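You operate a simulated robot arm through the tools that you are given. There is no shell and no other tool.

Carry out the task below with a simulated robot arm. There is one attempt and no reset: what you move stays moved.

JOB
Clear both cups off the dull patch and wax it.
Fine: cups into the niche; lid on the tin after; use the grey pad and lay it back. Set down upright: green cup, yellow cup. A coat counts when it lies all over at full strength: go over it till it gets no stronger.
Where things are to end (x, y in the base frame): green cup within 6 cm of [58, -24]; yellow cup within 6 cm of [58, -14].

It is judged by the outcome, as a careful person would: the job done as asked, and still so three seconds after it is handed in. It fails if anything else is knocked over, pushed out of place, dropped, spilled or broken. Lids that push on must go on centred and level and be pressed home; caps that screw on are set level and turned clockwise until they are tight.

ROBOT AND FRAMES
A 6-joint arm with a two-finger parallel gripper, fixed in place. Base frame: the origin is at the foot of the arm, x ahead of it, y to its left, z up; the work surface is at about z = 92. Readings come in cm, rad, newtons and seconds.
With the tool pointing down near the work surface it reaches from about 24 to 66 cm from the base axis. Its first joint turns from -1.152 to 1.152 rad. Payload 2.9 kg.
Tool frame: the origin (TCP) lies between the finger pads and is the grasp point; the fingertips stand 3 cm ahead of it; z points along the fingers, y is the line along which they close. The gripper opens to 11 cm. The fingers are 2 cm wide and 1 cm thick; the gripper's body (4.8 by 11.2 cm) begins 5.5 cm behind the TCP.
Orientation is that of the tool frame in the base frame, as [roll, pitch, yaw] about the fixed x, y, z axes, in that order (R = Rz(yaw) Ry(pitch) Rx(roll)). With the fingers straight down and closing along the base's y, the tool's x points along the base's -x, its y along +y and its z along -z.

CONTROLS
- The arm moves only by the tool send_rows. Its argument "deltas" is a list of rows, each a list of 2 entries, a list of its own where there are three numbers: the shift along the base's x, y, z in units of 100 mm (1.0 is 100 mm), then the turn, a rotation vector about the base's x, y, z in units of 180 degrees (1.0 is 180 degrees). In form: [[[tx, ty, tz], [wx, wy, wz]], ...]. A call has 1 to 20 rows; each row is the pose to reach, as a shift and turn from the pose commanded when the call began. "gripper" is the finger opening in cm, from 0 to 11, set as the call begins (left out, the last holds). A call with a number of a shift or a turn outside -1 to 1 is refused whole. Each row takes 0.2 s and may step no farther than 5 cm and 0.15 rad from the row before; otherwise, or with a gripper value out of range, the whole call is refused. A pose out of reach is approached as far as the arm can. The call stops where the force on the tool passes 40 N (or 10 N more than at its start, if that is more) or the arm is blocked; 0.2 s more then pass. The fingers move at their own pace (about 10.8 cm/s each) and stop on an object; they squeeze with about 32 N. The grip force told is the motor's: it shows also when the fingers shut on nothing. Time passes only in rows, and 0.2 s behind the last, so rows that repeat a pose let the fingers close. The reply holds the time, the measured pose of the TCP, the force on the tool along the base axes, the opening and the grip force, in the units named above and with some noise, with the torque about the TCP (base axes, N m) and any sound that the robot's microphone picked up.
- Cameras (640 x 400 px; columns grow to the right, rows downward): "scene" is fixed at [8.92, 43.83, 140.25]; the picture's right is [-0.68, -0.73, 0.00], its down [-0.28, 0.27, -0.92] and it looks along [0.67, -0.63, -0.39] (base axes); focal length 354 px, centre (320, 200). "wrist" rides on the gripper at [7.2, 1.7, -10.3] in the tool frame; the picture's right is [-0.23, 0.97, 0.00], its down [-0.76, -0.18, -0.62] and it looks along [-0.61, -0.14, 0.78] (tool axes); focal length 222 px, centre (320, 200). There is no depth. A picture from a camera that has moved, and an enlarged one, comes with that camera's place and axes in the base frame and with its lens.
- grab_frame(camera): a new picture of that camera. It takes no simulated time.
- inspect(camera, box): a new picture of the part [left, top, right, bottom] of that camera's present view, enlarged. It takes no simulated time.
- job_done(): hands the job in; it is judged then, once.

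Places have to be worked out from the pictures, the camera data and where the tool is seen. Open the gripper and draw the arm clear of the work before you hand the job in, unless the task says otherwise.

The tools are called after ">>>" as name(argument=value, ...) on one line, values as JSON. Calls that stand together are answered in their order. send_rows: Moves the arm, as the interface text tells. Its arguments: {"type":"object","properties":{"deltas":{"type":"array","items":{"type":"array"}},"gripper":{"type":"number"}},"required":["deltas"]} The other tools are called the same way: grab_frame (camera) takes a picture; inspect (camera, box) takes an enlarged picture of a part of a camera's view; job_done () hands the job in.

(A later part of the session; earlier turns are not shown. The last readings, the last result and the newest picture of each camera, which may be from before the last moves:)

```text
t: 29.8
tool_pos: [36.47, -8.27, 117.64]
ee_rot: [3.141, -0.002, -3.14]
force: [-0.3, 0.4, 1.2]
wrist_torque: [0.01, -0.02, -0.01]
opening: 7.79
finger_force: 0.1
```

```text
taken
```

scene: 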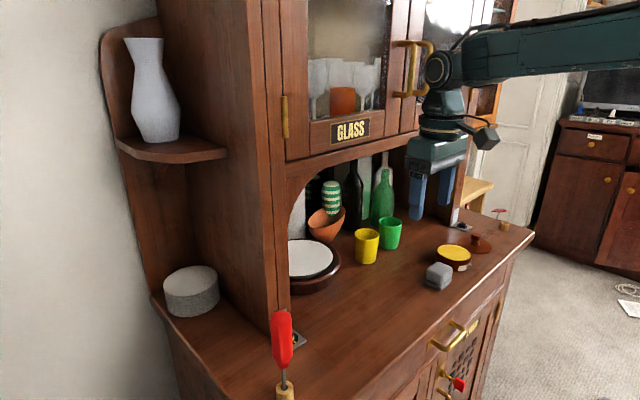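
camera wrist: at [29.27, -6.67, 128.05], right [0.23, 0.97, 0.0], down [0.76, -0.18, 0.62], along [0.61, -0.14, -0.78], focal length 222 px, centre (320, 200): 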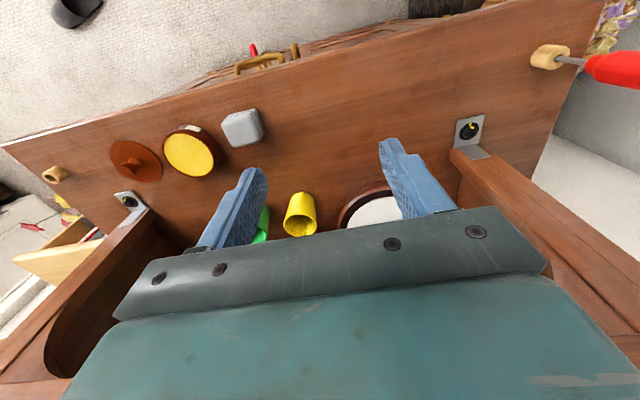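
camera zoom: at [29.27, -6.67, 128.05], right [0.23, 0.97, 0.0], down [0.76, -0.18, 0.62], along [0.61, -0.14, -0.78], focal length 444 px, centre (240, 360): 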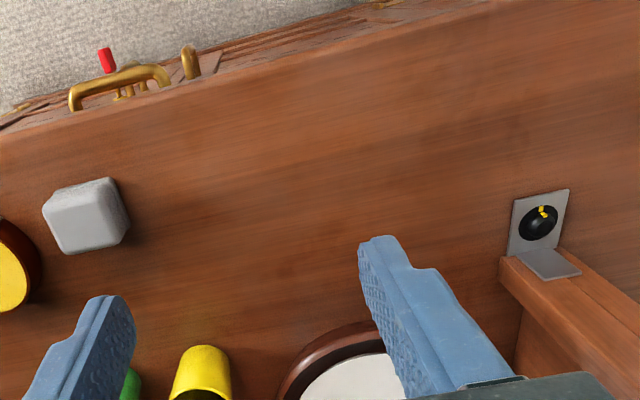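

I'll zoom in tightly on the cleared area from both cameras to find the patch's outline.

>>> inspect(camera="scene", box=[320, 255, 440, 345])

>>> inspect(camera="wrist", box=[250, 30, 450, 155])

>>> inspect(camera="scene", box=[270, 220, 530, 400])

```text
4.44 times, centred on (380, 300) of scene
camera zoom: at [8.92, 43.84, 140.25], right [-0.68, -0.73, 0.0], down [-0.28, 0.27, -0.92], along [0.67, -0.63, -0.39], focal length 1575 px, centre (53, -244)
```

zoom: 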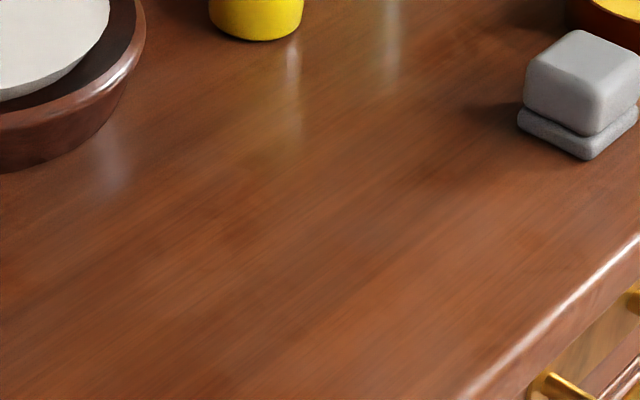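

```text
3.20 times, centred on (350, 92) of wrist
camera zoom: at [29.27, -6.67, 128.05], right [0.23, 0.97, 0.0], down [0.76, -0.18, 0.62], along [0.61, -0.14, -0.78], focal length 711 px, centre (224, 544)
```

zoom: 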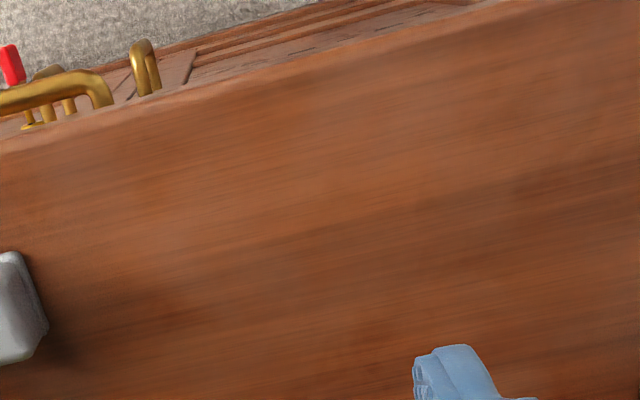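

```text
2.22 times, centred on (400, 310) of scene
camera zoom: at [8.92, 43.84, 140.25], right [-0.68, -0.73, 0.0], down [-0.28, 0.27, -0.92], along [0.67, -0.63, -0.39], focal length 788 px, centre (142, -44)
```

zoom: 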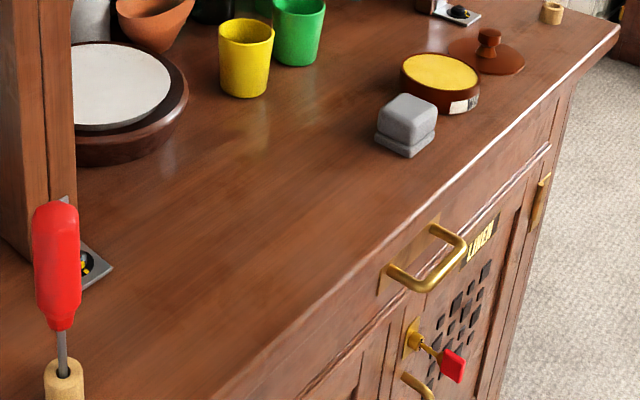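

The patch only shows as a faint haze. I'll tilt forward 50° and go low, so that reflections at a grazing angle reveal where the surface is matte.

>>> send_rows(deltas=[[[0, 0.06, -0.12], [0, -0.0463, 0]], [[0, 0.12, -0.24], [0, -0.0926, 0]], [[0, 0.18, -0.36], [0, -0.1389, 0]], [[0, 0.24, -0.48], [0, -0.1852, 0]], [[0, 0.3, -0.6], [0, -0.2315, 0]], [[0, 0.36, -0.72], [0, -0.2778, 0]], [[0, 0.36, -0.72], [0, -0.2778, 0]]])

>>> grab_frame(camera="wrist")

>>> send_rows(deltas=[[[-0.1, 0, -0.4], [0, 0, 0]], [[-0.2, 0, -0.8], [0, 0, 0]], [[-0.3, 0, -1.0], [0, 0, 0]], [[-0.3, 0, -1.0], [0, 0, 0]]])

>>> grab_frame(camera="wrist")

```text
t: 31.4
tool_pos: [36.51, -4.73, 110.47]
ee_rot: [3.141, 0.874, 3.14]
force: [-0.4, -0.5, 0.1]
wrist_torque: [-0.02, 0.03, -0.02]
opening: 7.79
finger_force: 0.0
```

```text
taken
camera wrist: at [23.93, -3.13, 111.55], right [0.15, 0.97, 0.17], down [0.01, -0.18, 0.98], along [0.99, -0.14, -0.04], focal length 222 px, centre (320, 200)
```

wrist: 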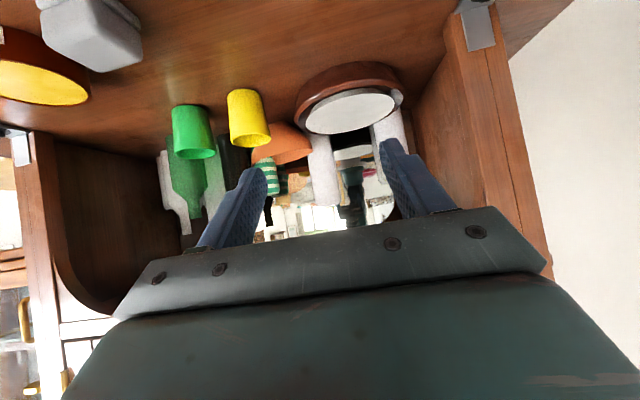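

```text
t: 32.4
tool_pos: [38.45, -6.04, 102.43]
ee_rot: [-3.141, 0.872, 3.141]
force: [0.0, 0.8, 0.4]
wrist_torque: [0.01, 0.02, 0.02]
opening: 7.77
finger_force: 0.1
out of reach, approached as far as the arm can: row 1, 2, 3, 4
```

```text
taken
camera wrist: at [25.92, -4.35, 103.62], right [0.15, 0.97, 0.17], down [0.01, -0.18, 0.98], along [0.99, -0.14, -0.04], focal length 222 px, centre (320, 200)
```

wrist: 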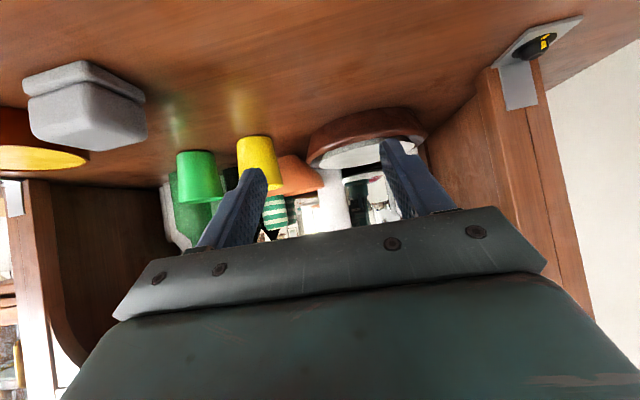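

>>> inspect(camera="wrist", box=[140, 0, 460, 140])

>>> inspect(camera="wrist", box=[0, 0, 640, 200])

```text
2.00 times, centred on (300, 70) of wrist
camera zoom: at [25.92, -4.35, 103.62], right [0.15, 0.97, 0.17], down [0.01, -0.18, 0.98], along [0.99, -0.14, -0.04], focal length 444 px, centre (360, 460)
```

zoom: 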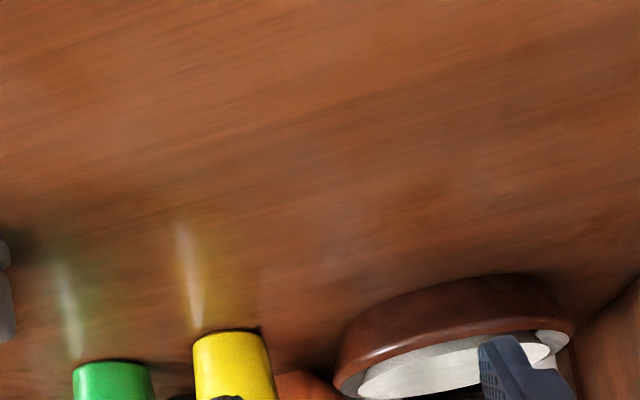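

```text
1.00 times, centred on (320, 100) of wrist (not enlarged: the box is as wide or as high as the picture)
camera zoom: at [25.92, -4.35, 103.62], right [0.15, 0.97, 0.17], down [0.01, -0.18, 0.98], along [0.99, -0.14, -0.04], focal length 222 px, centre (320, 300)
```

zoom: 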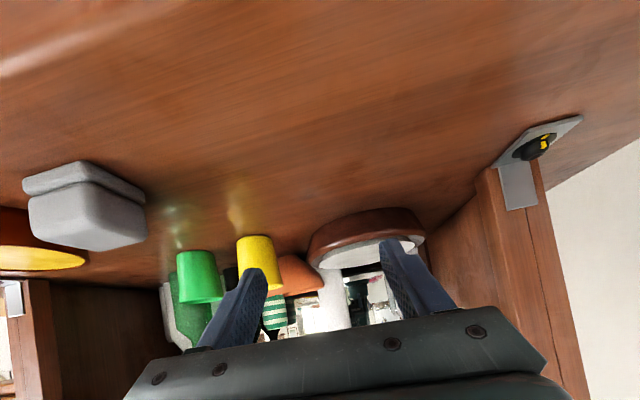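

>>> send_rows(deltas=[[[-0.1, 0.05, 0.1], [0, 0.0463, 0]], [[-0.2, 0.1, 0.2], [0, 0.0926, 0]], [[-0.3, 0.15, 0.3], [0, 0.1389, 0]], [[-0.4, 0.15, 0.4], [0, 0.1852, 0]], [[-0.4, 0.15, 0.5], [0, 0.2315, 0]], [[-0.4, 0.15, 0.6], [0, 0.2778, 0]], [[-0.4, 0.15, 0.6], [0, 0.2778, 0]]])

>>> grab_frame(camera="wrist")

>>> inspect(camera="wrist", box=[160, 10, 480, 210])

```text
t: 34.0
tool_pos: [34.42, -4.34, 108.43]
ee_rot: [-3.141, -0.002, -3.141]
force: [-0.4, -0.3, -0.7]
wrist_torque: [0.01, -0.01, -0.03]
opening: 7.78
finger_force: 0.1
```

```text
taken
camera wrist: at [27.21, -2.85, 118.91], right [0.23, 0.97, 0.0], down [0.76, -0.18, 0.62], along [0.61, -0.14, -0.78], focal length 222 px, centre (320, 200)
```

wrist: 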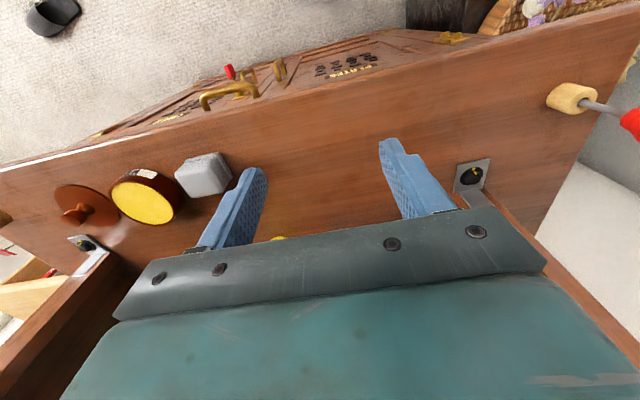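

```text
2.00 times, centred on (320, 110) of wrist
camera zoom: at [27.21, -2.85, 118.91], right [0.23, 0.97, 0.0], down [0.76, -0.18, 0.62], along [0.61, -0.14, -0.78], focal length 444 px, centre (320, 380)
```

zoom: 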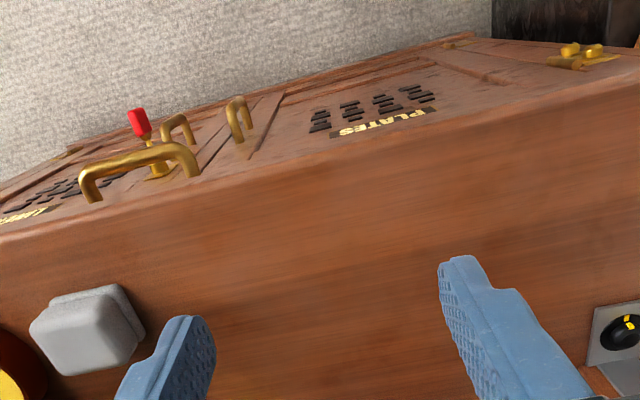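

>>> inspect(camera="wrist", box=[200, 70, 400, 195])

>>> inspect(camera="wrist", box=[220, 85, 320, 148])

>>> inspect(camera="wrist", box=[320, 60, 460, 148])

```text
3.20 times, centred on (300, 132) of wrist
camera zoom: at [27.21, -2.85, 118.91], right [0.23, 0.97, 0.0], down [0.76, -0.18, 0.62], along [0.61, -0.14, -0.78], focal length 711 px, centre (384, 416)
```

zoom: 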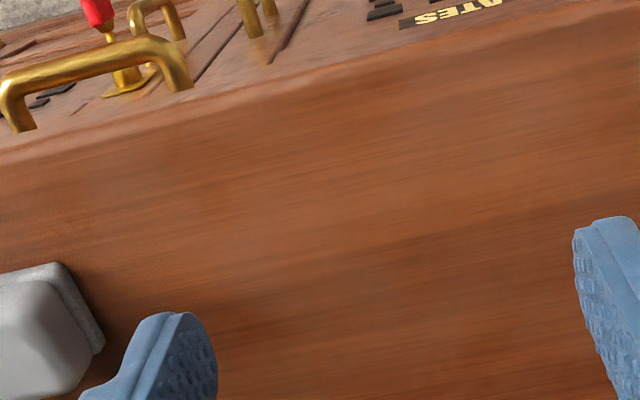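

```text
6.35 times, centred on (270, 116) of wrist
camera zoom: at [27.21, -2.85, 118.91], right [0.23, 0.97, 0.0], down [0.76, -0.18, 0.62], along [0.61, -0.14, -0.78], focal length 1410 px, centre (638, 730)
```

zoom: 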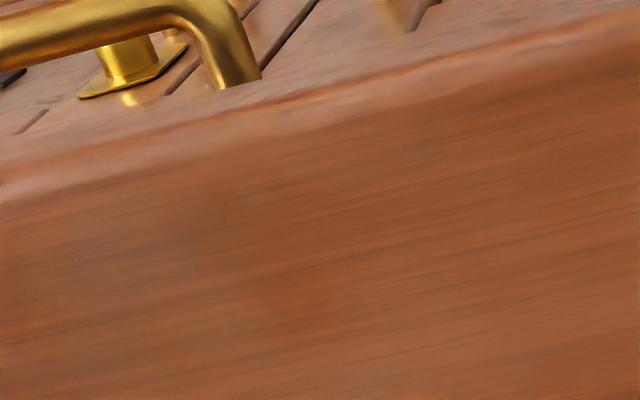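

```text
4.55 times, centred on (390, 104) of wrist
camera zoom: at [27.21, -2.85, 118.91], right [0.23, 0.97, 0.0], down [0.76, -0.18, 0.62], along [0.61, -0.14, -0.78], focal length 1010 px, centre (2, 636)
```

zoom: 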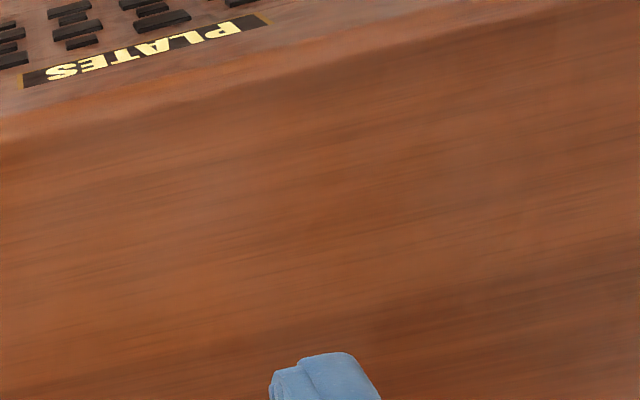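

The patch shows as a faint greyish haze, roughly y from -11 to +4 and x from 35 to 47 around where the cups stood. Now I'll measure the pad closely before gripping it.

>>> inspect(camera="wrist", box=[160, 135, 250, 215])

>>> inspect(camera="scene", box=[415, 250, 465, 300])

>>> inspect(camera="scene", box=[425, 225, 505, 285])

```text
5.00 times, centred on (205, 175) of wrist
camera zoom: at [27.21, -2.85, 118.91], right [0.23, 0.97, 0.0], down [0.76, -0.18, 0.62], along [0.61, -0.14, -0.78], focal length 1111 px, centre (895, 325)
```

zoom: 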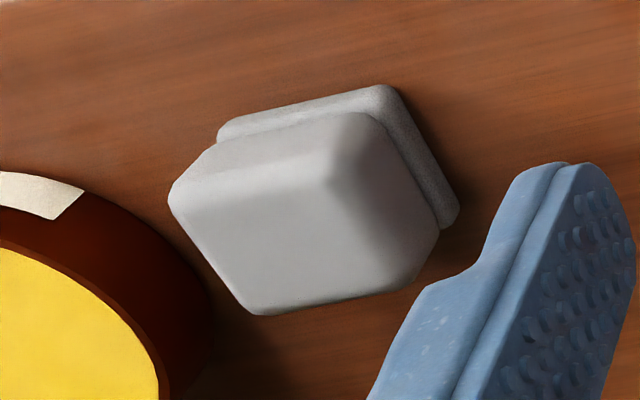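

```text
8.00 times, centred on (440, 275) of scene
camera zoom: at [8.92, 43.83, 140.25], right [-0.68, -0.73, 0.0], down [-0.28, 0.27, -0.92], along [0.67, -0.63, -0.39], focal length 2836 px, centre (-640, -400)
```

zoom: 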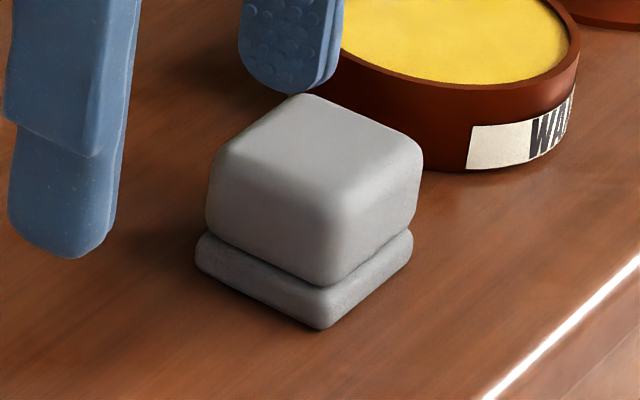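

```text
6.67 times, centred on (465, 255) of scene
camera zoom: at [8.92, 43.83, 140.25], right [-0.68, -0.73, 0.0], down [-0.28, 0.27, -0.92], along [0.67, -0.63, -0.39], focal length 2363 px, centre (-647, -167)
```

zoom: 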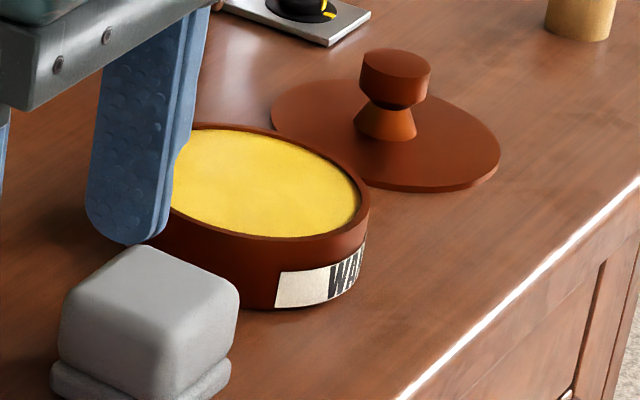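

The pad sole spans about x 37.2–41.0 and y -18.3 to -23.4, with the block top near z≈96.3, and it's square to the axes. I'll move the vertical tool above it with a 7.2 cm opening.

>>> send_rows(deltas=[[[0.15, -0.45, 0], [0, 0, 0]], [[0.3, -0.9, -0.05], [0, 0, 0]], [[0.35, -1.0, -0.1], [0, 0, 0]]], gripper=7.0)

>>> send_rows(deltas=[[[0.07, -0.4, -0.1], [0, 0, 0]], [[0.11, -0.65, -0.25], [0, 0, 0]], [[0.11, -0.65, -0.4], [0, 0, 0]], [[0.11, -0.65, -0.4], [0, 0, 0]]])

>>> grab_frame(camera="wrist")

>>> inspect(camera="scene", box=[380, 190, 520, 300])

```text
t: 34.8
tool_pos: [37.9, -14.39, 107.5]
ee_rot: [-3.142, 0.0, 3.14]
force: [-0.6, 0.2, -0.8]
wrist_torque: [0.03, 0.03, 0.01]
opening: 7.0
finger_force: 0.0
```

```text
t: 35.8
tool_pos: [39.04, -21.0, 103.62]
ee_rot: [3.141, 0.001, 3.141]
force: [-0.4, 0.7, 0.3]
wrist_torque: [0.01, -0.01, 0.02]
opening: 6.99
finger_force: 0.0
```

```text
taken
camera wrist: at [31.83, -19.45, 113.88], right [0.23, 0.97, 0.0], down [0.76, -0.18, 0.62], along [0.61, -0.14, -0.78], focal length 222 px, centre (320, 200)
```

wrist: 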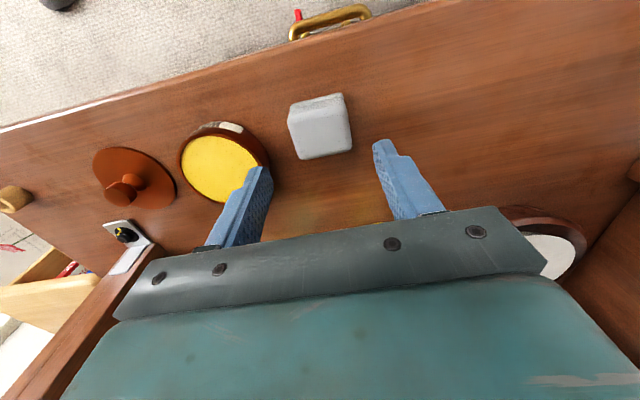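

```text
3.64 times, centred on (450, 245) of scene
camera zoom: at [8.92, 43.83, 140.25], right [-0.68, -0.73, 0.0], down [-0.28, 0.27, -0.92], along [0.67, -0.63, -0.39], focal length 1289 px, centre (-153, 36)
```

zoom: 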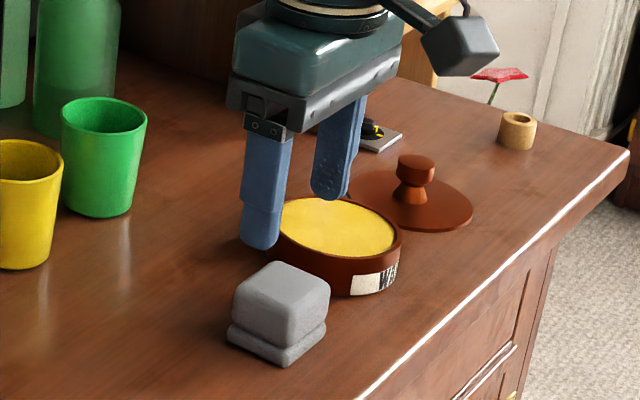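

>>> inspect(camera="wrist", box=[260, 70, 420, 220])

```text
2.67 times, centred on (340, 145) of wrist
camera zoom: at [31.83, -19.45, 113.88], right [0.23, 0.97, 0.0], down [0.76, -0.18, 0.62], along [0.61, -0.14, -0.78], focal length 592 px, centre (267, 347)
```

zoom: 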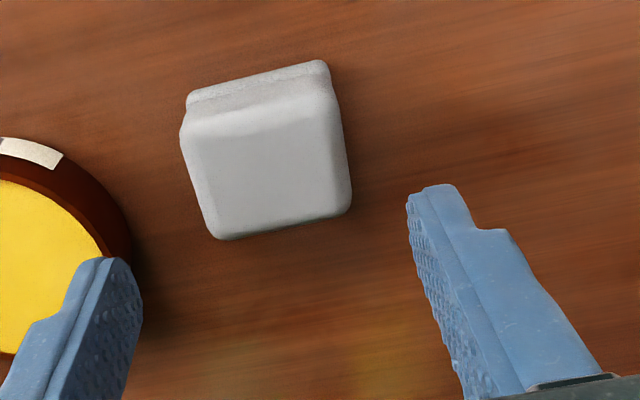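

The pad centre reads (39.1, -20.95), right under the TCP, with a yaw of about 0. I'll descend partway with the opening at 6.6 to keep clear of the tin.

>>> send_rows(deltas=[[[0, 0, -0.2], [0, 0, 0]], [[0, 0, -0.4], [0, 0, 0]], [[0, 0, -0.55], [0, 0, 0]], [[0, 0, -0.55], [0, 0, 0]]], gripper=6.6)

>>> grab_frame(camera="wrist")

>>> inspect(camera="scene", box=[400, 220, 500, 300])

```text
t: 36.8
tool_pos: [39.07, -21.0, 97.96]
ee_rot: [-3.141, 0.001, 3.141]
force: [0.0, -0.5, 0.1]
wrist_torque: [-0.02, 0.01, -0.02]
opening: 6.62
finger_force: 0.1
```

```text
taken
camera wrist: at [31.82, -19.39, 108.34], right [0.23, 0.97, 0.0], down [0.76, -0.18, 0.62], along [0.61, -0.14, -0.78], focal length 222 px, centre (320, 200)
```

wrist: 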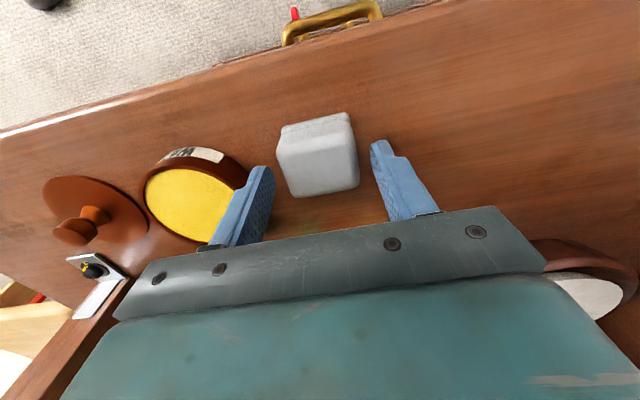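

```text
5.00 times, centred on (450, 260) of scene
camera zoom: at [8.92, 43.83, 140.25], right [-0.68, -0.73, 0.0], down [-0.28, 0.27, -0.92], along [0.67, -0.63, -0.39], focal length 1772 px, centre (-330, -100)
```

zoom: 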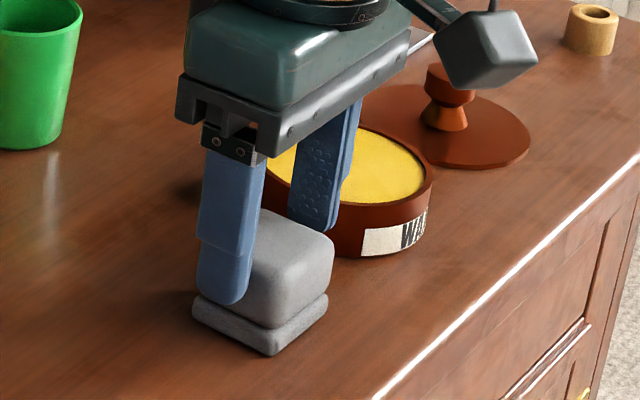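

The fingers straddle the block and clear the tin. I'll descend to z≈96.6 and close.

>>> send_rows(deltas=[[[0, 0, -0.07], [0, 0, 0]], [[0, 0, -0.135], [0, 0, 0]], [[0, 0, -0.135], [0, 0, 0]]])

>>> send_rows(deltas=[[[0, 0, 0], [0, 0, 0]], [[0, 0, 0], [0, 0, 0]], [[0, 0, 0], [0, 0, 0]], [[0, 0, 0], [0, 0, 0]]], gripper=3.0)

>>> inspect(camera="scene", box=[400, 220, 500, 300])

```text
t: 37.6
tool_pos: [39.09, -20.88, 96.66]
ee_rot: [-3.141, 0.0, -3.142]
force: [-0.7, 0.4, -0.1]
wrist_torque: [-0.01, 0.02, -0.01]
opening: 6.58
finger_force: 0.1
```

```text
t: 38.6
tool_pos: [39.09, -20.96, 96.76]
ee_rot: [3.141, -0.001, 3.141]
force: [-0.3, -0.6, 0.0]
wrist_torque: [0.0, -0.06, -0.03]
opening: 4.91
finger_force: 31.8
```

```text
5.00 times, centred on (450, 260) of scene
camera zoom: at [8.92, 43.83, 140.25], right [-0.68, -0.73, 0.0], down [-0.28, 0.27, -0.92], along [0.67, -0.63, -0.39], focal length 1772 px, centre (-330, -100)
```

zoom: 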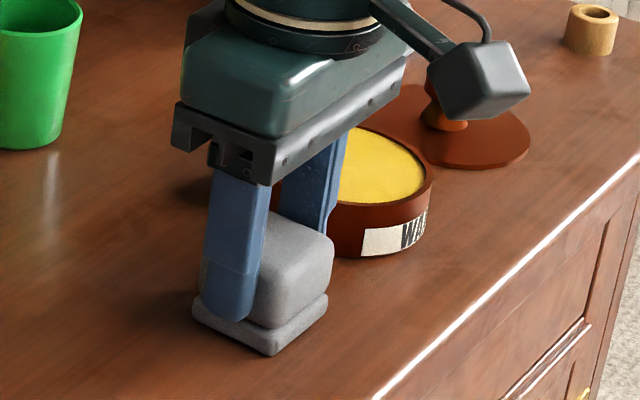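

The pad is gripped at 4.9 cm. I'll lift it 5 cm and go over the tin at about (40.65, -30.8).

>>> send_rows(deltas=[[[0, 0, 0.2], [0, 0, 0]], [[0, 0, 0.5], [0, 0, 0]], [[0.05, -0.35, 0.5], [0, 0, 0]], [[0.12, -0.75, 0.5], [0, 0, 0]], [[0.155, -0.985, 0.5], [0, 0, 0]], [[0.155, -0.985, 0.5], [0, 0, 0]]])

>>> grab_frame(camera="wrist")

>>> inspect(camera="scene", box=[400, 200, 520, 290])

```text
t: 40.0
tool_pos: [40.5, -30.77, 101.68]
ee_rot: [-3.141, 0.001, -3.141]
force: [-0.4, -1.2, -0.6]
wrist_torque: [-0.01, 0.02, 0.0]
opening: 4.94
finger_force: 32.6
```

```text
taken
camera wrist: at [33.23, -29.22, 112.12], right [0.23, 0.97, 0.0], down [0.76, -0.18, 0.62], along [0.61, -0.14, -0.78], focal length 222 px, centre (320, 200)
```

wrist: 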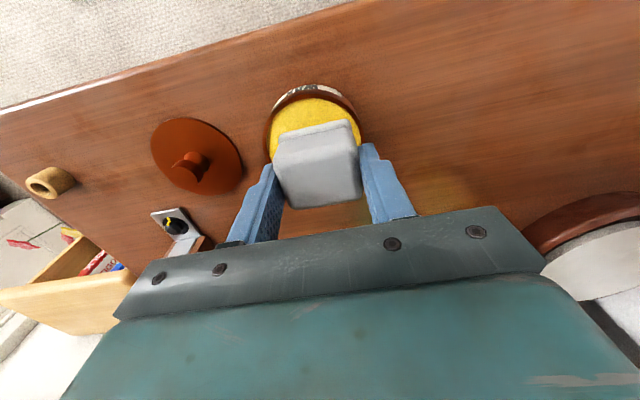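

```text
4.44 times, centred on (460, 245) of scene
camera zoom: at [8.92, 43.83, 140.25], right [-0.68, -0.73, 0.0], down [-0.28, 0.27, -0.92], along [0.67, -0.63, -0.39], focal length 1575 px, centre (-302, 0)
```

zoom: 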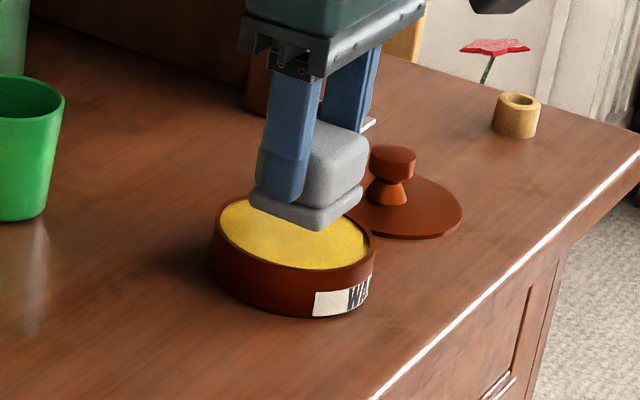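

The pad is centred over the tin, its sole about 2 cm above the wax. I'll lower in small steps until the force shows contact.

>>> send_rows(deltas=[[[0.01, 0, -0.08], [0, 0, 0]], [[0.02, 0, -0.15], [0, 0, 0]], [[0.02, 0, -0.18], [0, 0, 0]], [[0.02, 0, -0.18], [0, 0, 0]]])

>>> inspect(camera="scene", box=[420, 210, 500, 280])

```text
t: 41.0
tool_pos: [40.83, -30.86, 99.88]
ee_rot: [-3.141, 0.0, 3.141]
force: [-0.3, 0.1, -1.0]
wrist_torque: [0.02, -0.02, -0.04]
opening: 4.93
finger_force: 32.2
```

```text
5.71 times, centred on (460, 245) of scene
camera zoom: at [8.92, 43.83, 140.25], right [-0.68, -0.73, 0.0], down [-0.28, 0.27, -0.92], along [0.67, -0.63, -0.39], focal length 2025 px, centre (-480, -57)
```

zoom: 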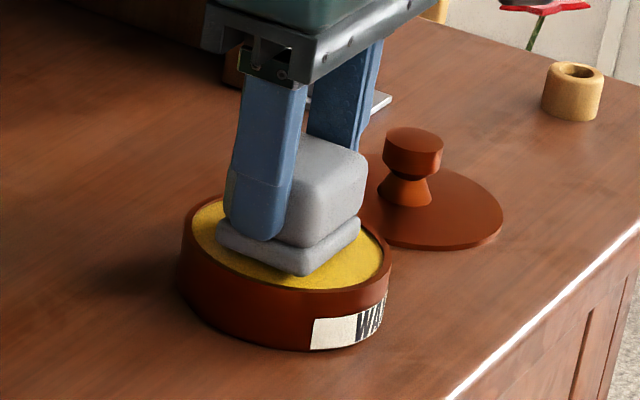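

>>> send_rows(deltas=[[[0, 0, -0.01], [0, 0, 0]], [[0, 0, -0.02], [0, 0, 0]], [[0, 0, -0.03], [0, 0, 0]], [[0, 0, -0.04], [0, 0, 0]], [[0, 0, -0.04], [0, 0, 0]]])

```text
t: 42.2
tool_pos: [40.86, -30.93, 99.61]
ee_rot: [-3.14, 0.002, 3.141]
force: [-2.5, 2.8, 16.6]
wrist_torque: [0.19, 0.24, 0.02]
opening: 4.94
finger_force: 31.6
```

Contact at about 16 N on the wax. I'll dwell briefly without dragging, so the tin isn't shifted, then lift and see whether wax shows on the sole.

>>> send_rows(deltas=[[[0, 0, 0], [0, 0, 0]], [[0, 0, 0], [0, 0, 0]], [[0, 0, 0.02], [0, 0, 0]], [[0, 0, 0.2], [0, 0, 0]], [[0, 0, 0.4], [0, 0, 0]], [[0, 0, 0.4], [0, 0, 0]]])

>>> inspect(camera="scene", box=[420, 200, 500, 270])

>>> inspect(camera="wrist", box=[220, 80, 420, 230])

```text
t: 43.6
tool_pos: [40.75, -30.74, 103.38]
ee_rot: [-3.141, 0.0, 3.141]
force: [-0.9, 0.7, -1.5]
wrist_torque: [-0.02, -0.01, -0.01]
opening: 4.93
finger_force: 31.6
```

```text
5.71 times, centred on (460, 235) of scene
camera zoom: at [8.92, 43.83, 140.25], right [-0.68, -0.73, 0.0], down [-0.28, 0.27, -0.92], along [0.67, -0.63, -0.39], focal length 2025 px, centre (-480, 0)
```

zoom: 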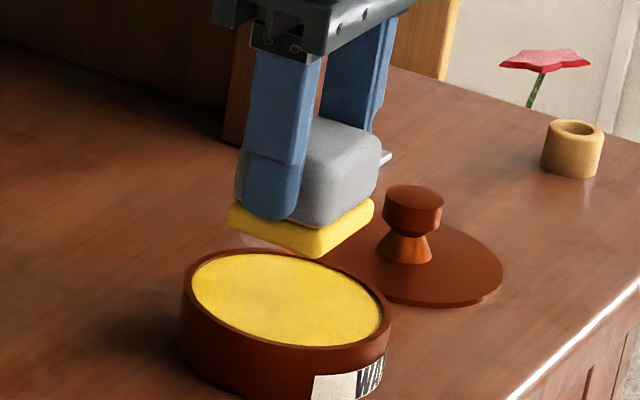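

```text
2.67 times, centred on (320, 155) of wrist
camera zoom: at [33.56, -29.22, 113.83], right [0.23, 0.97, 0.0], down [0.76, -0.18, 0.62], along [0.61, -0.14, -0.78], focal length 592 px, centre (320, 320)
```

zoom: 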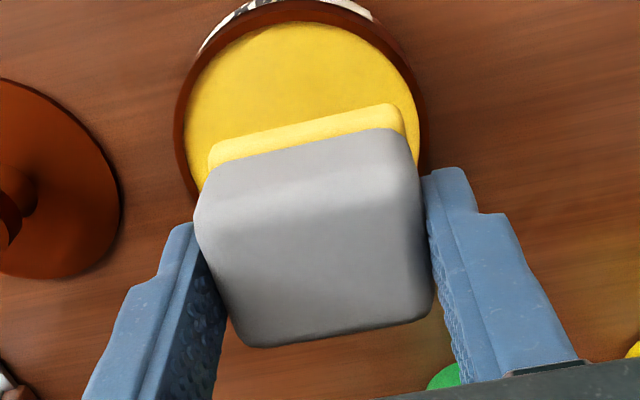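

The sole is loaded, visibly yellow. I'll carry it to the right end of the patch around (41.3, -13) and lower to the surface.

>>> send_rows(deltas=[[[0.02, 0.4, 0], [0, 0, 0]], [[0.04, 0.8, 0], [0, 0, 0]], [[0.05, 1.0, 0], [0, 0, 0]]])

>>> send_rows(deltas=[[[0, 0.4, -0.05], [0, 0, 0]], [[0, 0.75, -0.2], [0, 0, 0]], [[0, 0.75, -0.45], [0, 0, 0]], [[0, 0.75, -0.62], [0, 0, 0]], [[0, 0.75, -0.62], [0, 0, 0]]])

>>> inspect(camera="scene", box=[340, 220, 480, 330])

```text
t: 44.4
tool_pos: [41.41, -20.91, 103.4]
ee_rot: [-3.141, 0.0, 3.141]
force: [-0.1, 0.0, -1.1]
wrist_torque: [-0.01, 0.02, 0.0]
opening: 4.93
finger_force: 32.3
```

```text
t: 45.6
tool_pos: [41.46, -13.44, 97.16]
ee_rot: [3.142, 0.0, 3.141]
force: [-0.1, 0.0, -0.3]
wrist_torque: [-0.01, 0.0, 0.0]
opening: 4.92
finger_force: 32.1
```

```text
3.64 times, centred on (410, 275) of scene
camera zoom: at [8.92, 43.83, 140.25], right [-0.68, -0.73, 0.0], down [-0.28, 0.27, -0.92], along [0.67, -0.63, -0.39], focal length 1289 px, centre (-7, -73)
```

zoom: 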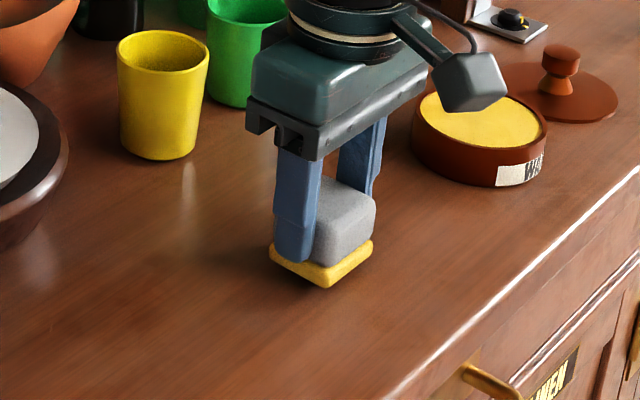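

>>> send_rows(deltas=[[[0, 0.15, 0], [0, 0, 0]], [[0, 0.3, 0], [0, 0, 0]], [[0, 0.3, -0.03], [0, 0, 0]], [[0, 0.3, -0.05], [0, 0, 0]], [[0, 0.3, -0.06], [0, 0, 0]], [[0, 0.3, -0.06], [0, 0, 0]]])

```text
t: 47.0
tool_pos: [41.26, -10.39, 96.56]
ee_rot: [-3.142, 0.0, -3.14]
force: [-0.2, 0.3, 0.0]
wrist_torque: [-0.02, 0.0, 0.0]
opening: 4.94
finger_force: 31.9
```

>>> send_rows(deltas=[[[0, 0, -0.01], [0, 0, 0]], [[0, 0, -0.015], [0, 0, 0]], [[0, 0, -0.015], [0, 0, 0]]])

```text
t: 47.8
tool_pos: [41.27, -10.36, 96.62]
ee_rot: [3.141, 0.001, -3.142]
force: [-5.6, 0.9, 22.3]
wrist_torque: [0.07, 0.34, 0.05]
opening: 4.92
finger_force: 32.0
```

Firm contact at 22 N, so I'll ease off slightly and make a test stroke toward +y, then look at the result.

>>> send_rows(deltas=[[[0, 0.0, 0.006], [0, 0, 0]], [[0, 0.15, 0.006], [0, 0, 0]], [[0, 0.3, 0.006], [0, 0, 0]], [[0, 0.45, 0.006], [0, 0, 0]], [[0, 0.6, 0.006], [0, 0, 0]]])

>>> inspect(camera="scene", box=[320, 240, 460, 350])

>>> grab_frame(camera="wrist")

```text
t: 49.0
tool_pos: [41.31, -4.3, 96.6]
ee_rot: [3.141, 0.0, -3.142]
force: [-0.4, -10.9, 15.3]
wrist_torque: [-0.41, -0.12, -0.04]
opening: 4.92
finger_force: 31.8
```

```text
3.64 times, centred on (390, 295) of scene
camera zoom: at [8.9, 43.8, 140.26], right [-0.68, -0.73, 0.0], down [-0.28, 0.27, -0.92], along [0.67, -0.63, -0.39], focal length 1289 px, centre (66, -146)
```

zoom: 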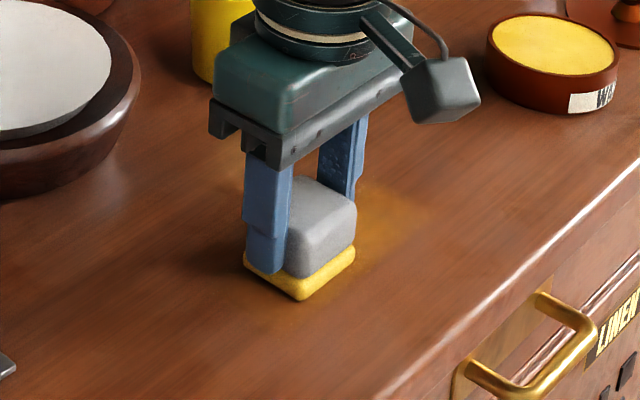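

```text
taken
camera wrist: at [34.08, -2.75, 106.99], right [0.23, 0.97, 0.0], down [0.76, -0.18, 0.62], along [0.61, -0.14, -0.78], focal length 222 px, centre (320, 200)
```

wrist: 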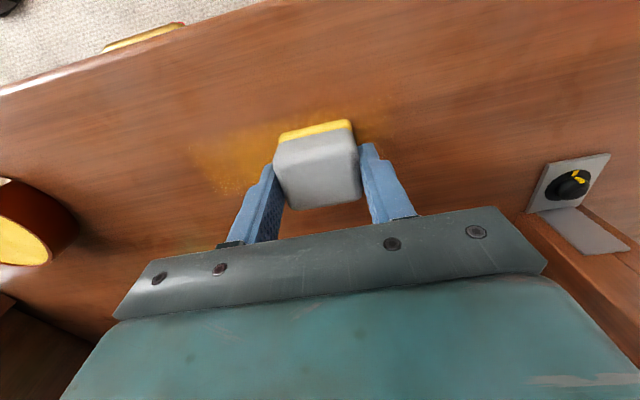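

The wax coat shows as a golden tint. I'll zoom in to see its footprint and whether the patch edge shows.

>>> inspect(camera="wrist", box=[160, 60, 440, 235])

>>> inspect(camera="scene", box=[350, 270, 430, 330])

```text
2.29 times, centred on (300, 148) of wrist
camera zoom: at [34.08, -2.75, 106.99], right [0.23, 0.97, 0.0], down [0.76, -0.18, 0.62], along [0.61, -0.14, -0.78], focal length 508 px, centre (366, 320)
```

zoom: 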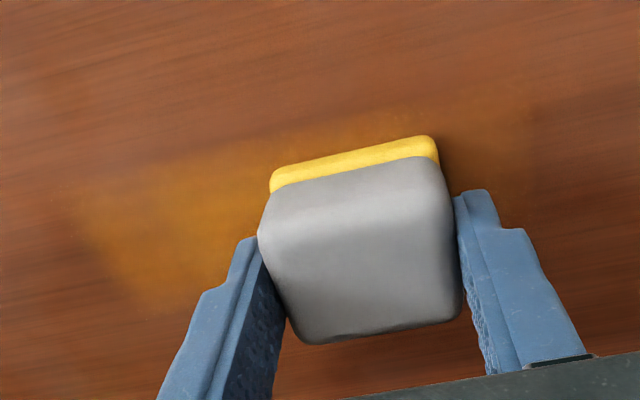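

```text
6.67 times, centred on (390, 300) of scene
camera zoom: at [8.9, 43.8, 140.26], right [-0.68, -0.73, 0.0], down [-0.28, 0.27, -0.92], along [0.67, -0.63, -0.39], focal length 2363 px, centre (-147, -467)
```

zoom: 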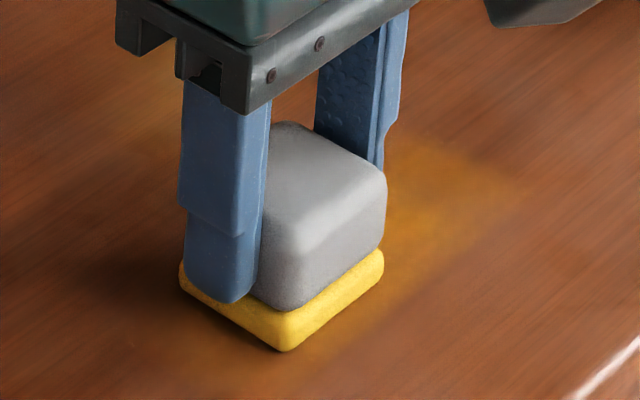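

The coat follows the pad's footprint with soft edges. I'll continue at the same pressure, to y≈+3, then step to x≈38 and come back.

>>> send_rows(deltas=[[[0, 0.15, 0], [0, 0, 0]], [[0, 0.3, 0], [0, 0, 0]], [[0, 0.45, 0], [0, 0, 0]], [[0, 0.6, 0], [0, 0, 0]], [[0, 0.72, 0], [0, 0, 0]], [[-0.16, 0.72, 0], [0, 0, 0]], [[-0.32, 0.72, 0], [0, 0, 0]], [[-0.32, 0.57, 0], [0, 0, 0]], [[-0.32, 0.42, 0], [0, 0, 0]], [[-0.32, 0.27, 0], [0, 0, 0]], [[-0.32, 0.12, 0], [0, 0, 0]], [[-0.32, -0.03, 0], [0, 0, 0]], [[-0.32, -0.18, 0], [0, 0, 0]], [[-0.32, -0.33, 0], [0, 0, 0]], [[-0.32, -0.48, 0], [0, 0, 0]], [[-0.32, -0.62, 0], [0, 0, 0]]])

>>> inspect(camera="scene", box=[320, 240, 460, 350])

>>> grab_frame(camera="wrist")

```text
t: 52.4
tool_pos: [38.17, -10.46, 96.54]
ee_rot: [-3.14, -0.001, -3.138]
force: [-0.8, 12.0, 15.2]
wrist_torque: [0.35, -0.05, 0.01]
opening: 4.93
finger_force: 31.5
```

```text
3.64 times, centred on (390, 295) of scene
camera zoom: at [8.9, 43.87, 140.24], right [-0.68, -0.73, 0.0], down [-0.28, 0.27, -0.92], along [0.67, -0.63, -0.39], focal length 1289 px, centre (66, -146)
```

zoom: 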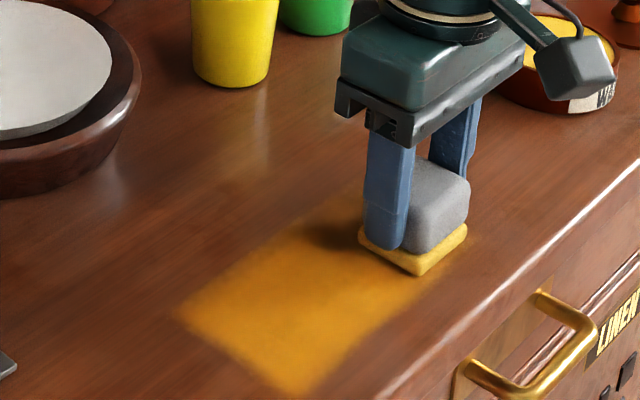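

```text
taken
camera wrist: at [30.87, -8.91, 106.98], right [0.23, 0.97, 0.0], down [0.76, -0.18, 0.62], along [0.61, -0.14, -0.78], focal length 222 px, centre (320, 200)
```

wrist: 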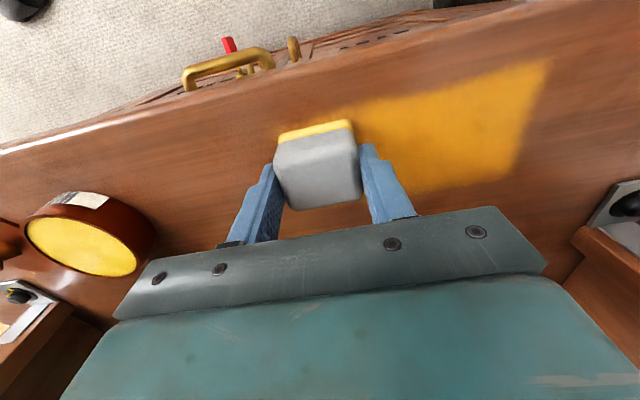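

The coat is clearly visible now and ends sharply at y≈3.6 although the pad went to about 5.4, so paint only takes within the patch. I'll continue with the front strip at x≈36.

>>> send_rows(deltas=[[[0, -0.13, 0], [0, 0, 0]], [[0, -0.22, 0], [0, 0, 0]], [[-0.11, -0.22, 0], [0, 0, 0]], [[-0.22, -0.22, 0], [0, 0, 0]], [[-0.22, -0.07, 0], [0, 0, 0]], [[-0.22, 0.08, 0], [0, 0, 0]], [[-0.22, 0.23, 0], [0, 0, 0]], [[-0.22, 0.38, 0], [0, 0, 0]], [[-0.22, 0.53, 0], [0, 0, 0]], [[-0.22, 0.68, 0], [0, 0, 0]], [[-0.22, 0.83, 0], [0, 0, 0]], [[-0.22, 0.98, 0], [0, 0, 0]]])

>>> inspect(camera="scene", box=[320, 240, 460, 350])

>>> grab_frame(camera="wrist")

```text
t: 55.0
tool_pos: [35.89, -0.8, 96.61]
ee_rot: [3.141, 0.0, 3.141]
force: [-0.1, -14.4, 18.9]
wrist_torque: [-0.42, 0.0, 0.04]
opening: 4.92
finger_force: 32.1
```

```text
3.64 times, centred on (390, 295) of scene
camera zoom: at [8.9, 43.8, 140.26], right [-0.68, -0.73, 0.0], down [-0.28, 0.27, -0.92], along [0.67, -0.63, -0.39], focal length 1289 px, centre (66, -146)
```

zoom: 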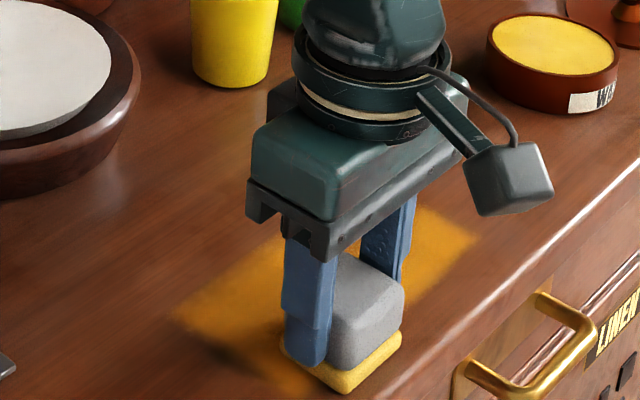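

```text
taken
camera wrist: at [28.7, 0.87, 106.96], right [0.23, 0.97, 0.0], down [0.76, -0.18, 0.62], along [0.61, -0.14, -0.78], focal length 222 px, centre (320, 200)
```

wrist: 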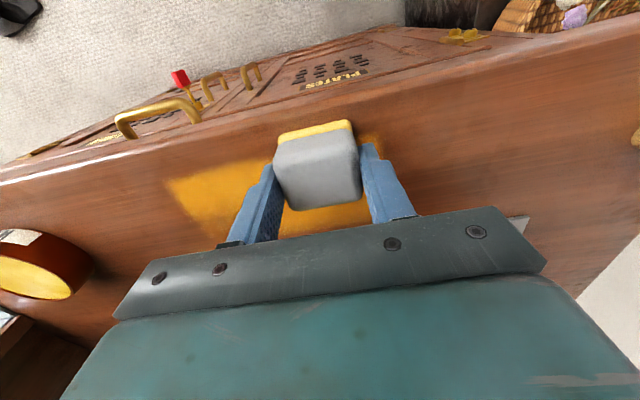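

The patch's front edge shows at x≈35.6 and its right edge at y≈-13.1. I'll finish the front strip and move to the back strips at x≈44.5.

>>> send_rows(deltas=[[[0, 0.15, 0], [0, 0, 0]], [[0, 0.3, 0], [0, 0, 0]], [[0.2, 0.3, 0], [0, 0, 0]], [[0.4, 0.3, 0], [0, 0, 0]], [[0.6, 0.3, 0], [0, 0, 0]], [[0.74, 0.3, 0], [0, 0, 0]], [[0.87, 0.3, 0], [0, 0, 0]], [[0.87, 0.15, 0], [0, 0, 0]], [[0.87, 0, 0], [0, 0, 0]], [[0.87, -0.15, 0], [0, 0, 0]], [[0.87, -0.3, 0], [0, 0, 0]], [[0.87, -0.45, 0], [0, 0, 0]], [[0.87, -0.6, 0], [0, 0, 0]], [[0.87, -0.75, 0], [0, 0, 0]], [[0.87, -0.9, 0], [0, 0, 0]], [[0.87, -1.0, 0], [0, 0, 0]]])

>>> inspect(camera="scene", box=[320, 240, 460, 350])

>>> grab_frame(camera="wrist")

```text
t: 55.7
tool_pos: [36.18, 2.19, 96.54]
ee_rot: [-3.139, -0.016, -3.141]
force: [-6.4, -2.7, 10.9]
wrist_torque: [0.02, 0.01, -0.02]
opening: 4.91
finger_force: 31.6
stopped in row 3: the force on the tool passed its limit at 46 N (the readings are from after the stop); the commanded pose is now the measured one
```

```text
3.64 times, centred on (390, 295) of scene
camera zoom: at [8.89, 43.83, 140.26], right [-0.68, -0.73, 0.0], down [-0.28, 0.27, -0.92], along [0.67, -0.63, -0.39], focal length 1289 px, centre (66, -146)
```

zoom: 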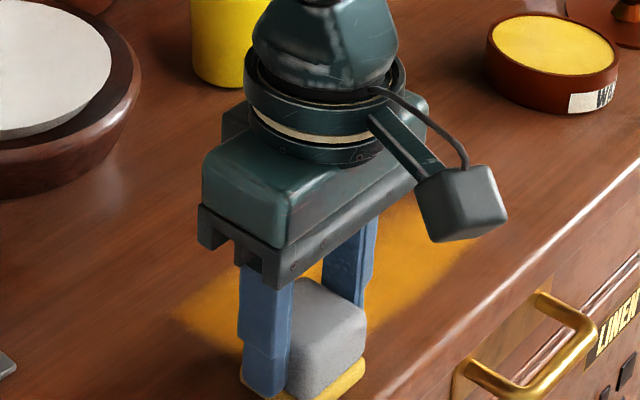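

```text
taken
camera wrist: at [29.08, 3.84, 107.08], right [0.23, 0.97, 0.0], down [0.77, -0.18, 0.61], along [0.59, -0.14, -0.79], focal length 222 px, centre (320, 200)
```

wrist: 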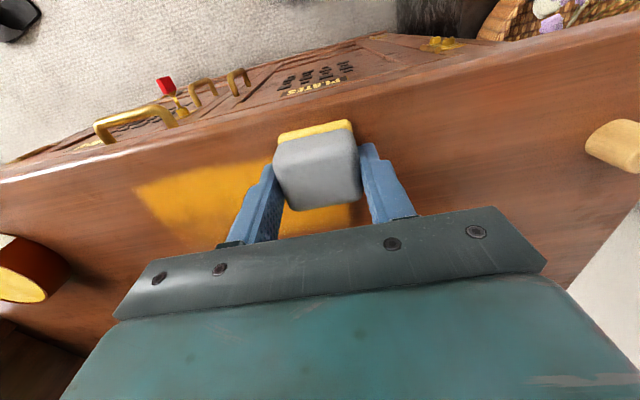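

The force limit tripped when stepping along x under pressure, because the pad tries to pivot in that direction. I'll lift 1.5 cm, restore the small tilt, and check the pad's attitude. From here I'll stroke only along y and lift between strips.

>>> send_rows(deltas=[[[0, 0, 0.05], [0, 0, 0]], [[0, 0, 0.15], [0, -0.0051, 0]], [[0, 0, 0.15], [0, -0.0051, 0]]])

>>> inspect(camera="scene", box=[340, 270, 430, 350])

>>> inspect(camera="wrist", box=[120, 80, 440, 240])

```text
t: 56.5
tool_pos: [36.25, 2.28, 97.97]
ee_rot: [-3.138, 0.0, 3.141]
force: [-0.5, 0.5, -0.4]
wrist_torque: [0.02, 0.02, 0.05]
opening: 4.91
finger_force: 32.1
```

```text
5.00 times, centred on (385, 310) of scene
camera zoom: at [8.92, 43.83, 140.25], right [-0.68, -0.73, 0.0], down [-0.28, 0.27, -0.92], along [0.67, -0.63, -0.39], focal length 1772 px, centre (-5, -350)
```

zoom: 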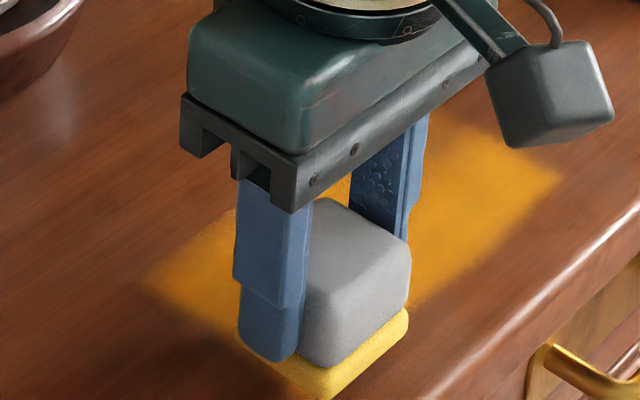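

```text
2.00 times, centred on (280, 160) of wrist
camera zoom: at [28.96, 3.84, 108.41], right [0.23, 0.97, 0.0], down [0.76, -0.18, 0.62], along [0.61, -0.14, -0.78], focal length 444 px, centre (400, 280)
```

zoom: 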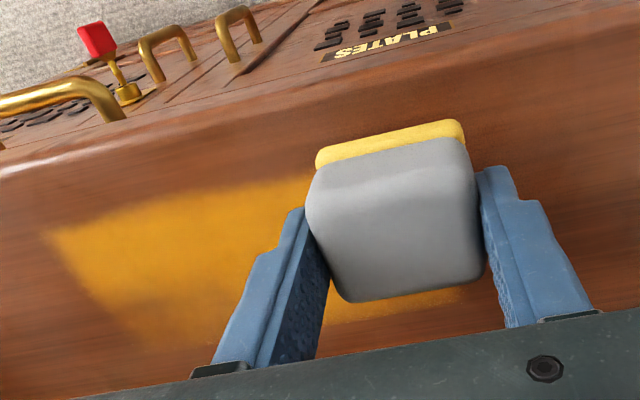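

The pad is still level in the grip. I'll shift over to the back strip at x≈44.5 in the air, then lower gently.

>>> send_rows(deltas=[[[0.4, 0, 0], [0, 0, 0]], [[0.83, 0, 0], [0, 0, 0]], [[0.83, 0, -0.08], [0, 0, 0]], [[0.83, 0, -0.13], [0, 0, 0]], [[0.83, 0, -0.145], [0, 0, 0]], [[0.83, 0, -0.145], [0, 0, 0]]])

>>> inspect(camera="scene", box=[320, 240, 460, 350])

```text
t: 57.9
tool_pos: [44.55, 2.18, 96.41]
ee_rot: [-3.138, 0.0, 3.141]
force: [0.0, 0.5, -0.8]
wrist_torque: [0.01, -0.02, -0.02]
opening: 4.91
finger_force: 31.6
```

```text
3.64 times, centred on (390, 295) of scene
camera zoom: at [8.92, 43.83, 140.25], right [-0.68, -0.73, 0.0], down [-0.28, 0.27, -0.92], along [0.67, -0.63, -0.39], focal length 1289 px, centre (66, -146)
```

zoom: 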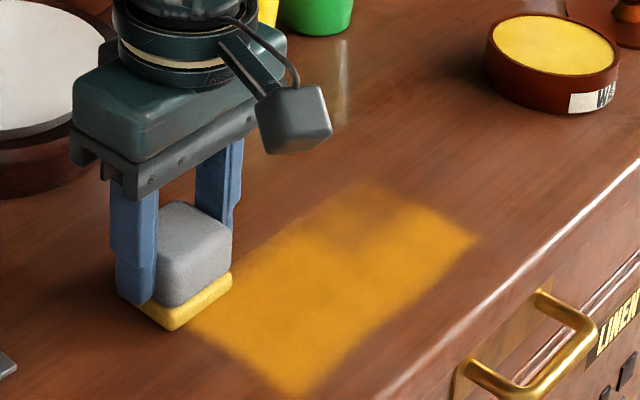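

No contact yet at this height, so the pad has seated a little higher in the grip. I'll lower by small steps.

>>> send_rows(deltas=[[[0, 0, -0.005], [0, 0, 0]], [[0, 0, -0.01], [0, 0, 0]], [[0, 0, -0.01], [0, 0, 0]]])

```text
t: 58.7
tool_pos: [44.46, 2.2, 96.43]
ee_rot: [3.141, 0.002, -3.141]
force: [-0.9, 1.3, 8.6]
wrist_torque: [0.19, 0.09, 0.0]
opening: 4.95
finger_force: 31.8
```

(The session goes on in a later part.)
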